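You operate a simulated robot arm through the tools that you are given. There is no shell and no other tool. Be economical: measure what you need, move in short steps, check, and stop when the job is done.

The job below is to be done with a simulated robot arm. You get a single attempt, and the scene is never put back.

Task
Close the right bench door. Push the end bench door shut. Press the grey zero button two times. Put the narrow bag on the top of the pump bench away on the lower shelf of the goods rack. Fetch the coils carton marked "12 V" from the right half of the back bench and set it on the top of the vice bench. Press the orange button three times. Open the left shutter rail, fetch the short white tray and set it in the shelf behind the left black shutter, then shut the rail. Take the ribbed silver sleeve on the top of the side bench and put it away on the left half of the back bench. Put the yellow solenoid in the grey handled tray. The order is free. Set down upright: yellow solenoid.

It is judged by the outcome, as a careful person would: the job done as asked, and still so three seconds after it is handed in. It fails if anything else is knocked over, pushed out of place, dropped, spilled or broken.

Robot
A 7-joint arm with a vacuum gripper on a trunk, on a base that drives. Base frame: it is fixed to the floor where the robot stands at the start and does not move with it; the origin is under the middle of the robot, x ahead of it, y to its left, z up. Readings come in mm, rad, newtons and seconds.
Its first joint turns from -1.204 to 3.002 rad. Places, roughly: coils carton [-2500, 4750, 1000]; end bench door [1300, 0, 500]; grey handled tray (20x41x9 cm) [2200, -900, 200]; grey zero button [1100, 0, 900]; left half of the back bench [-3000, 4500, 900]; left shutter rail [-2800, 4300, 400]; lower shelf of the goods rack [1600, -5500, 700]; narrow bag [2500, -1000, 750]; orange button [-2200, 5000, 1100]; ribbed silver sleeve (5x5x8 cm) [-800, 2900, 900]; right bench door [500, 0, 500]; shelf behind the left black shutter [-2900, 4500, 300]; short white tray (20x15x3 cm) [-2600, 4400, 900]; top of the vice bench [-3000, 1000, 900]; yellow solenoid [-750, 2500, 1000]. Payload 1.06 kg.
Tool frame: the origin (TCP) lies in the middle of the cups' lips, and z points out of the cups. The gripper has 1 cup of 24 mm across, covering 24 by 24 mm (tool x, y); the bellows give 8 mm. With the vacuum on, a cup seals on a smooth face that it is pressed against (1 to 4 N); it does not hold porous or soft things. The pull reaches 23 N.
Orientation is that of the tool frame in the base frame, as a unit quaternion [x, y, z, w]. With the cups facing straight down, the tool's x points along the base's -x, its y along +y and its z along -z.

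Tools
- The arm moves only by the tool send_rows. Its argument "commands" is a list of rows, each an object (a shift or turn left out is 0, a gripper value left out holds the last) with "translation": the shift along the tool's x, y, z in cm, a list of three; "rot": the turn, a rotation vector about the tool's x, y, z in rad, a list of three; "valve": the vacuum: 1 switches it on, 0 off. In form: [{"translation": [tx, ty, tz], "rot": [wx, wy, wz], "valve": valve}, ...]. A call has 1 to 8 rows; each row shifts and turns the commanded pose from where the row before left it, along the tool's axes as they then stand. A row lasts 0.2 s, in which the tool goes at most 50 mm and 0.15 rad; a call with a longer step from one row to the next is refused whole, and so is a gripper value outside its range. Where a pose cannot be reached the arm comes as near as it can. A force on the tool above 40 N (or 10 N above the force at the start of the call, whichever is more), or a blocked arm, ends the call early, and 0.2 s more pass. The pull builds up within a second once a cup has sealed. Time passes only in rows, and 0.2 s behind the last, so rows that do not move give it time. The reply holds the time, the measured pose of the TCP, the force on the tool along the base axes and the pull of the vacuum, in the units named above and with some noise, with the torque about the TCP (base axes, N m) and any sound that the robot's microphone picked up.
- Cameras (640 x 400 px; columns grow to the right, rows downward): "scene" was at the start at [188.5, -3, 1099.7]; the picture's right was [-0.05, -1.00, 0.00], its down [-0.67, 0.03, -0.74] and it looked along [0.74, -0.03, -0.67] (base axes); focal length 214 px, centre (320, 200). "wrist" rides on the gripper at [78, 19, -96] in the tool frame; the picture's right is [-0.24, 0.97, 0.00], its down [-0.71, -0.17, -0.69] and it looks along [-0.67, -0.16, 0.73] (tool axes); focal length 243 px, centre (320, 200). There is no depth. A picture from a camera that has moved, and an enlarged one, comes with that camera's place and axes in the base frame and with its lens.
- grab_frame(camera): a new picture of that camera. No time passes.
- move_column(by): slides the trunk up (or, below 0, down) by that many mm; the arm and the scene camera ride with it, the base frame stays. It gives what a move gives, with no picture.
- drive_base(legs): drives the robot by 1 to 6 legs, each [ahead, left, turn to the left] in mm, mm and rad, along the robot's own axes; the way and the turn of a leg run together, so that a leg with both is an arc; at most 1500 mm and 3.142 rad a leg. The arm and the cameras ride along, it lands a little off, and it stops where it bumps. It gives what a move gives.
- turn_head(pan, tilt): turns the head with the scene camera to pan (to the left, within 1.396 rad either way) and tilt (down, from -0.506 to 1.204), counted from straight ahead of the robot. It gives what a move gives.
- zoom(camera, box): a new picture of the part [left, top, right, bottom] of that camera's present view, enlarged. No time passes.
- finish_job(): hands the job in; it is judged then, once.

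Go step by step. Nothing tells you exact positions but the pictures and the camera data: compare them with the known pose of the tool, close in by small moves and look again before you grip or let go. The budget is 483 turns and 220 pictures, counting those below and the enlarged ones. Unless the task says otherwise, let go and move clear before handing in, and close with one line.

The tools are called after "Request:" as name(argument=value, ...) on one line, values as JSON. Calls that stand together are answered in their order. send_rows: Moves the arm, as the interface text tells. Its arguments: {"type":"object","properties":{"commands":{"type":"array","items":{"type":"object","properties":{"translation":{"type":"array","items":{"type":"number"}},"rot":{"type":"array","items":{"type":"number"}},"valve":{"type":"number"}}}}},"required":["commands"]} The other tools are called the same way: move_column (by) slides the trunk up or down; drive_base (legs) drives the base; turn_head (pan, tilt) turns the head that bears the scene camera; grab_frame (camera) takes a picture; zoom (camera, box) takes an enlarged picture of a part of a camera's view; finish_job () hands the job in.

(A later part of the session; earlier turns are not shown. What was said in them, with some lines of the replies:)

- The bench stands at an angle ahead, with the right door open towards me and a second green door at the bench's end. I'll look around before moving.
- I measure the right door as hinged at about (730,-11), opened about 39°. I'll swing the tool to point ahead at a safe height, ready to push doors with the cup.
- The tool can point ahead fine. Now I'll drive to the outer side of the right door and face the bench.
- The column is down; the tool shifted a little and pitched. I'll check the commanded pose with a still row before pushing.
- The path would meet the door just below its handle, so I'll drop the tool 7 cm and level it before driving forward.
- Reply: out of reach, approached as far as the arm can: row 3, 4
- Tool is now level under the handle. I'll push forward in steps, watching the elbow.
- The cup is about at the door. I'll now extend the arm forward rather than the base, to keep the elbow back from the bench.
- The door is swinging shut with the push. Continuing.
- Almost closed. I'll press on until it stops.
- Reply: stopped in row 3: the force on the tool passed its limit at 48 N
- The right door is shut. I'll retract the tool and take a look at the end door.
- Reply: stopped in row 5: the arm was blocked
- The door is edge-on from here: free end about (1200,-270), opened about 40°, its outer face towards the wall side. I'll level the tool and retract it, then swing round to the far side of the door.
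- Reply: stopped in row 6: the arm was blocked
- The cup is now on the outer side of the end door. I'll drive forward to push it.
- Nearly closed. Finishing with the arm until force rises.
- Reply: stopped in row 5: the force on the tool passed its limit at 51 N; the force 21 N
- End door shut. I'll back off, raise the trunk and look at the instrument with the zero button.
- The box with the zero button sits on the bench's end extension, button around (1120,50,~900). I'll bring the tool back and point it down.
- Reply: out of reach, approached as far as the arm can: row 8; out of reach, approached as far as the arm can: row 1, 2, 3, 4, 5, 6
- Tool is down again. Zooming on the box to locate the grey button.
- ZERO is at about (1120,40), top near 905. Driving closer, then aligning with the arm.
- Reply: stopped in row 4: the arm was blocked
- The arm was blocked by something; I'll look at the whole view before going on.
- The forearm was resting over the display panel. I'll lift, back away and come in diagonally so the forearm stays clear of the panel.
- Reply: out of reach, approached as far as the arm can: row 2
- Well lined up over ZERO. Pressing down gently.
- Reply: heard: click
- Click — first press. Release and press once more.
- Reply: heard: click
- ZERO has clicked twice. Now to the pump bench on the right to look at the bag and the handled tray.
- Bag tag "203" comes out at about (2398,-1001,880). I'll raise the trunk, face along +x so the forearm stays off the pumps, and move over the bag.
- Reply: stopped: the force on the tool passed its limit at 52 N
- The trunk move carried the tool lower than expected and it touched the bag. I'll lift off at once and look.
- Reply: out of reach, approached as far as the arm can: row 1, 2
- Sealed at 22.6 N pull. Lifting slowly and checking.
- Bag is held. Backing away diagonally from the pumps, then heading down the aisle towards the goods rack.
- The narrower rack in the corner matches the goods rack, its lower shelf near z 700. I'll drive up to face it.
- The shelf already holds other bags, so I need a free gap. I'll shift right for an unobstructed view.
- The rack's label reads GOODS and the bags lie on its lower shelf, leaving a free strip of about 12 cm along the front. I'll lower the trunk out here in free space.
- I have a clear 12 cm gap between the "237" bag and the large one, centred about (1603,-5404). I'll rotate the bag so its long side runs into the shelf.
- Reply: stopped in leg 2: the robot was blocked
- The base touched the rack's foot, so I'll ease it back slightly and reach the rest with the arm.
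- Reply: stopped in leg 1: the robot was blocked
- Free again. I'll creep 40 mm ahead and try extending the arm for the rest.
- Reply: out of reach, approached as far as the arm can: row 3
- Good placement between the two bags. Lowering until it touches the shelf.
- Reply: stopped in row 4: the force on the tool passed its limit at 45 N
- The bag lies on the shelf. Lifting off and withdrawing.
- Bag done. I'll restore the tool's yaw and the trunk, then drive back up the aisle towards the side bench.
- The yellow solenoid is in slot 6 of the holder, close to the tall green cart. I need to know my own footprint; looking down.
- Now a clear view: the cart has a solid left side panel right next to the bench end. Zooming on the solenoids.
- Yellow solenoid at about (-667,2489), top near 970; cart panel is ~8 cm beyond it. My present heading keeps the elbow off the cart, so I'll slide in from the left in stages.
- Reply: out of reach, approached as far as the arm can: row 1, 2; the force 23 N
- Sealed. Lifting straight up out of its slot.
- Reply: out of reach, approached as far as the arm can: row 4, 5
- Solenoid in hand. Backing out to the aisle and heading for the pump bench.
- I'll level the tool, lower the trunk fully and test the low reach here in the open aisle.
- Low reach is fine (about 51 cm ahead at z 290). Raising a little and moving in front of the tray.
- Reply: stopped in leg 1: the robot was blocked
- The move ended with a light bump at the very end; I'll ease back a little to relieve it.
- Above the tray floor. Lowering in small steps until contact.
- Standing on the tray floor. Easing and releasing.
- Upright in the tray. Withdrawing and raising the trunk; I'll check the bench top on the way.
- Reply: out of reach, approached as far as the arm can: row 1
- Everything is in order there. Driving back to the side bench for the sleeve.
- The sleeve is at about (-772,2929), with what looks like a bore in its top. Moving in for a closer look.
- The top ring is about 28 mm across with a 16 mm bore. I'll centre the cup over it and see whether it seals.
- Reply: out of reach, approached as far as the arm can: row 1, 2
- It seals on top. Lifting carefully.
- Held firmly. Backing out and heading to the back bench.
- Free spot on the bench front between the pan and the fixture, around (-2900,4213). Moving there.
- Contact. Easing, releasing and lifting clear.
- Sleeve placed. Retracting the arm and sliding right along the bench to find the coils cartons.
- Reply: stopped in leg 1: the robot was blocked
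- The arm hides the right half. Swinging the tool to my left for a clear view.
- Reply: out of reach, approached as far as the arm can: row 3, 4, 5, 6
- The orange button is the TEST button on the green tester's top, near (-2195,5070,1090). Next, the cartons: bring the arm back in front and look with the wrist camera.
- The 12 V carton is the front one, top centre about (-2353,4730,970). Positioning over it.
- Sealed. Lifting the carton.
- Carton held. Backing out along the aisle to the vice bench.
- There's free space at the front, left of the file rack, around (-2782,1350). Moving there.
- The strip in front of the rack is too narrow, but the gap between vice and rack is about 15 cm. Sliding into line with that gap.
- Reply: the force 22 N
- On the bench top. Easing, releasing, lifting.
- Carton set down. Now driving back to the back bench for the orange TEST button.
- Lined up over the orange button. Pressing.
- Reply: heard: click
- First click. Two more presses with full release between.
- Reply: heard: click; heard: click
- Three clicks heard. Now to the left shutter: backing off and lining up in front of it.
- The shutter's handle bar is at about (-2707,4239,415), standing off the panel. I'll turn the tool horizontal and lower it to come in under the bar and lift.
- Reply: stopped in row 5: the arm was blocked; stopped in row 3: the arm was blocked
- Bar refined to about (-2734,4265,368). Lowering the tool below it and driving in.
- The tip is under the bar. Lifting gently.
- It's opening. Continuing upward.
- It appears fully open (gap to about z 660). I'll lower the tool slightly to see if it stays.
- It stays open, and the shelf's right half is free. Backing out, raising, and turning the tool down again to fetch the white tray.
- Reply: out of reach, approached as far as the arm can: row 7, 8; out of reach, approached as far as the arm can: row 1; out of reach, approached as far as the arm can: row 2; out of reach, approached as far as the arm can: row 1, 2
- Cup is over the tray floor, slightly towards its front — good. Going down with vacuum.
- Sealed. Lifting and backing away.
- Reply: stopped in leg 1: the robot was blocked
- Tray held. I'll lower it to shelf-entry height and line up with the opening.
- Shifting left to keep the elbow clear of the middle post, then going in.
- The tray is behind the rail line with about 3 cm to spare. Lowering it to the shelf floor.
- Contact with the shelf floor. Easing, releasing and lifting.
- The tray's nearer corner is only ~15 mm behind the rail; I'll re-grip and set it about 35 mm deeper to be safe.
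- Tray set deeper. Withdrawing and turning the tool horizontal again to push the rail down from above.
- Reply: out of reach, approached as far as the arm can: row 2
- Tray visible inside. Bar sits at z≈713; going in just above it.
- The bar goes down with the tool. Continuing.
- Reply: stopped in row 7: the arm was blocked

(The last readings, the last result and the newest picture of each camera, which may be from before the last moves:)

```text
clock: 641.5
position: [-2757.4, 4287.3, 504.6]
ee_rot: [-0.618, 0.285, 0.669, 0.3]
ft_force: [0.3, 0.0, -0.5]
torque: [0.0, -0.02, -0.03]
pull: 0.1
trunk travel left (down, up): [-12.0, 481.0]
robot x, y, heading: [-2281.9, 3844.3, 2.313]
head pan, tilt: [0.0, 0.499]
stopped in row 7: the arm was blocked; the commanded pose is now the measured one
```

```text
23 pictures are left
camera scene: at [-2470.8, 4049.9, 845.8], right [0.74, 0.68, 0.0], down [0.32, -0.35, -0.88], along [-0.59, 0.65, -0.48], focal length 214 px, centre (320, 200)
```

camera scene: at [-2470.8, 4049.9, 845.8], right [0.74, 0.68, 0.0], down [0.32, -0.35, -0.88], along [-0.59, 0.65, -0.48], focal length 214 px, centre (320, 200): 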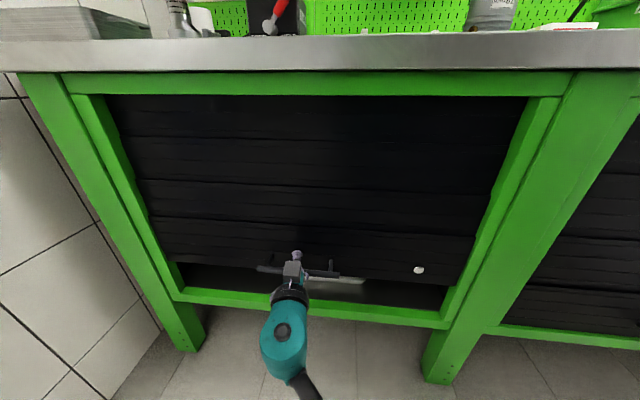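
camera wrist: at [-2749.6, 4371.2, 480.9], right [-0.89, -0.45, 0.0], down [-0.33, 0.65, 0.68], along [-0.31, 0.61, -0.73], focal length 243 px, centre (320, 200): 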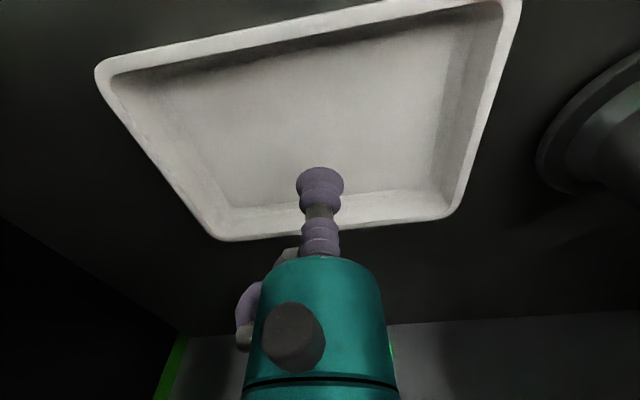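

Nearly down (gap ~10 cm), then the arm stalled. Trying smaller steps.

Request:
send_rows(commands=[{"translation": [1, 0, 0]}, {"translation": [1, 0, 0]}, {"translation": [1, 0, 0]}, {}])

```text
clock: 642.5
position: [-2758.8, 4287.3, 473.1]
ee_rot: [-0.62, 0.284, 0.668, 0.298]
ft_force: [0.6, -0.3, 2.0]
torque: [-0.04, -0.04, 0.02]
pull: 0.1
trunk travel left (down, up): [-12.0, 481.0]
robot x, y, heading: [-2280.6, 3842.7, 2.31]
head pan, tilt: [0.0, 0.499]
```

Request:
send_rows(commands=[{"translation": [1.2, 0, -0.6]}, {"translation": [1.2, 0, -0.5]}, {"translation": [1.2, 0, 0]}, {"translation": [1.2, 0, 0]}, {"translation": [1, 0, 0]}, {"translation": [1, 0, 0]}, {}])

Request:
zoom(camera="scene", box=[140, 200, 500, 340])

```text
clock: 644.1
position: [-2754.8, 4281.9, 404.2]
ee_rot: [-0.618, 0.285, 0.669, 0.3]
ft_force: [1.3, -1.2, 1.5]
torque: [-0.05, -0.03, 0.0]
pull: 0.1
trunk travel left (down, up): [-12.0, 481.0]
robot x, y, heading: [-2278.5, 3845.3, 2.315]
head pan, tilt: [0.0, 0.499]
```

```text
1.78 times, centred on (320, 270) of scene
camera zoom: at [-2470.7, 4049.7, 846.3], right [0.74, 0.68, 0.0], down [0.32, -0.35, -0.88], along [-0.59, 0.65, -0.48], focal length 381 px, centre (320, 76)
```

zoom: 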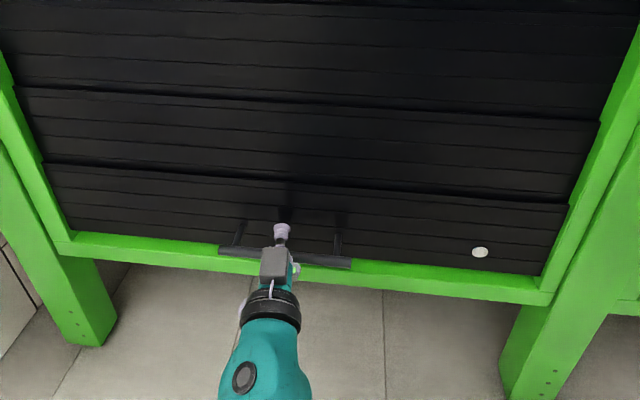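

Request:
send_rows(commands=[{"translation": [0.6, 0, 0]}, {"translation": [0.6, 0, 0]}, {"translation": [0.5, 0, 0]}, {"translation": [0.5, 0, 0]}, {"translation": [0.5, 0, 0]}, {}])

```text
clock: 645.3
position: [-2758.4, 4284.2, 387.8]
ee_rot: [-0.61, 0.285, 0.676, 0.3]
ft_force: [5.9, -1.5, 11.8]
torque: [-0.37, -0.34, 0.09]
pull: 0.0
trunk travel left (down, up): [-12.0, 481.0]
robot x, y, heading: [-2281.9, 3840.3, 2.309]
head pan, tilt: [0.0, 0.499]
stopped in row 6: the force on the tool passed its limit at 44 N (the readings are from after the stop); the commanded pose is now the measured one
```

Hard stop reached — closed. Lifting off the bar and backing away to verify.

Request:
send_rows(commands=[{"translation": [-1, 0, 0]}, {"translation": [-1, 0, 0]}, {}])

Request:
drive_base(legs=[[-250, 0, 0]])

Request:
zoom(camera="scene", box=[80, 60, 480, 330])

```text
clock: 646.1
position: [-2756.2, 4283.5, 404.8]
ee_rot: [-0.613, 0.285, 0.673, 0.3]
ft_force: [-0.2, 0.8, -0.3]
torque: [-0.01, 0.02, -0.01]
pull: 0.1
trunk travel left (down, up): [-12.0, 481.0]
robot x, y, heading: [-2280.7, 3839.5, 2.316]
head pan, tilt: [0.0, 0.499]
```

```text
clock: 648.0
position: [-2585.0, 4098.8, 406.0]
ee_rot: [-0.612, 0.287, 0.672, 0.302]
ft_force: [0.0, -0.7, 0.6]
torque: [0.0, 0.04, 0.0]
pull: 0.1
trunk travel left (down, up): [-12.0, 481.0]
robot x, y, heading: [-2110.9, 3655.3, 2.309]
head pan, tilt: [0.0, 0.499]
```

```text
1.48 times, centred on (280, 195) of scene
camera zoom: at [-2299.4, 3864.6, 846.3], right [0.74, 0.67, 0.0], down [0.32, -0.35, -0.88], along [-0.59, 0.65, -0.48], focal length 318 px, centre (379, 207)
```

zoom: 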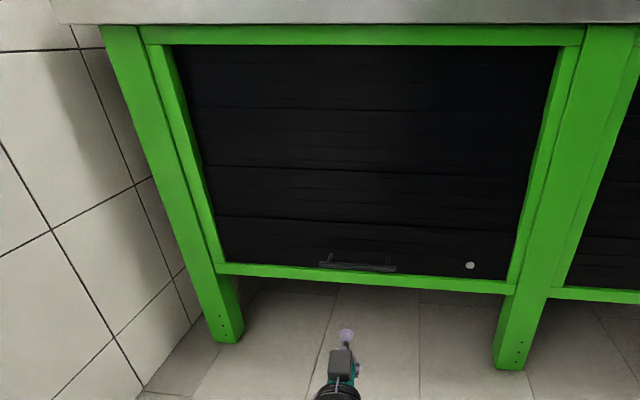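

Everything on the list is done and the tool is clear of the bench, with the shutter shut and the tray inside. Handing in.

Request:
finish_job()

```text
The job is handed in.
```

All nine tasks are finished and the job is handed in. Both bench doors and the left shutter are shut. ZERO clicked twice and the orange button three times, and the bag, carton, tray, sleeve and solenoid (upright) are in their places.
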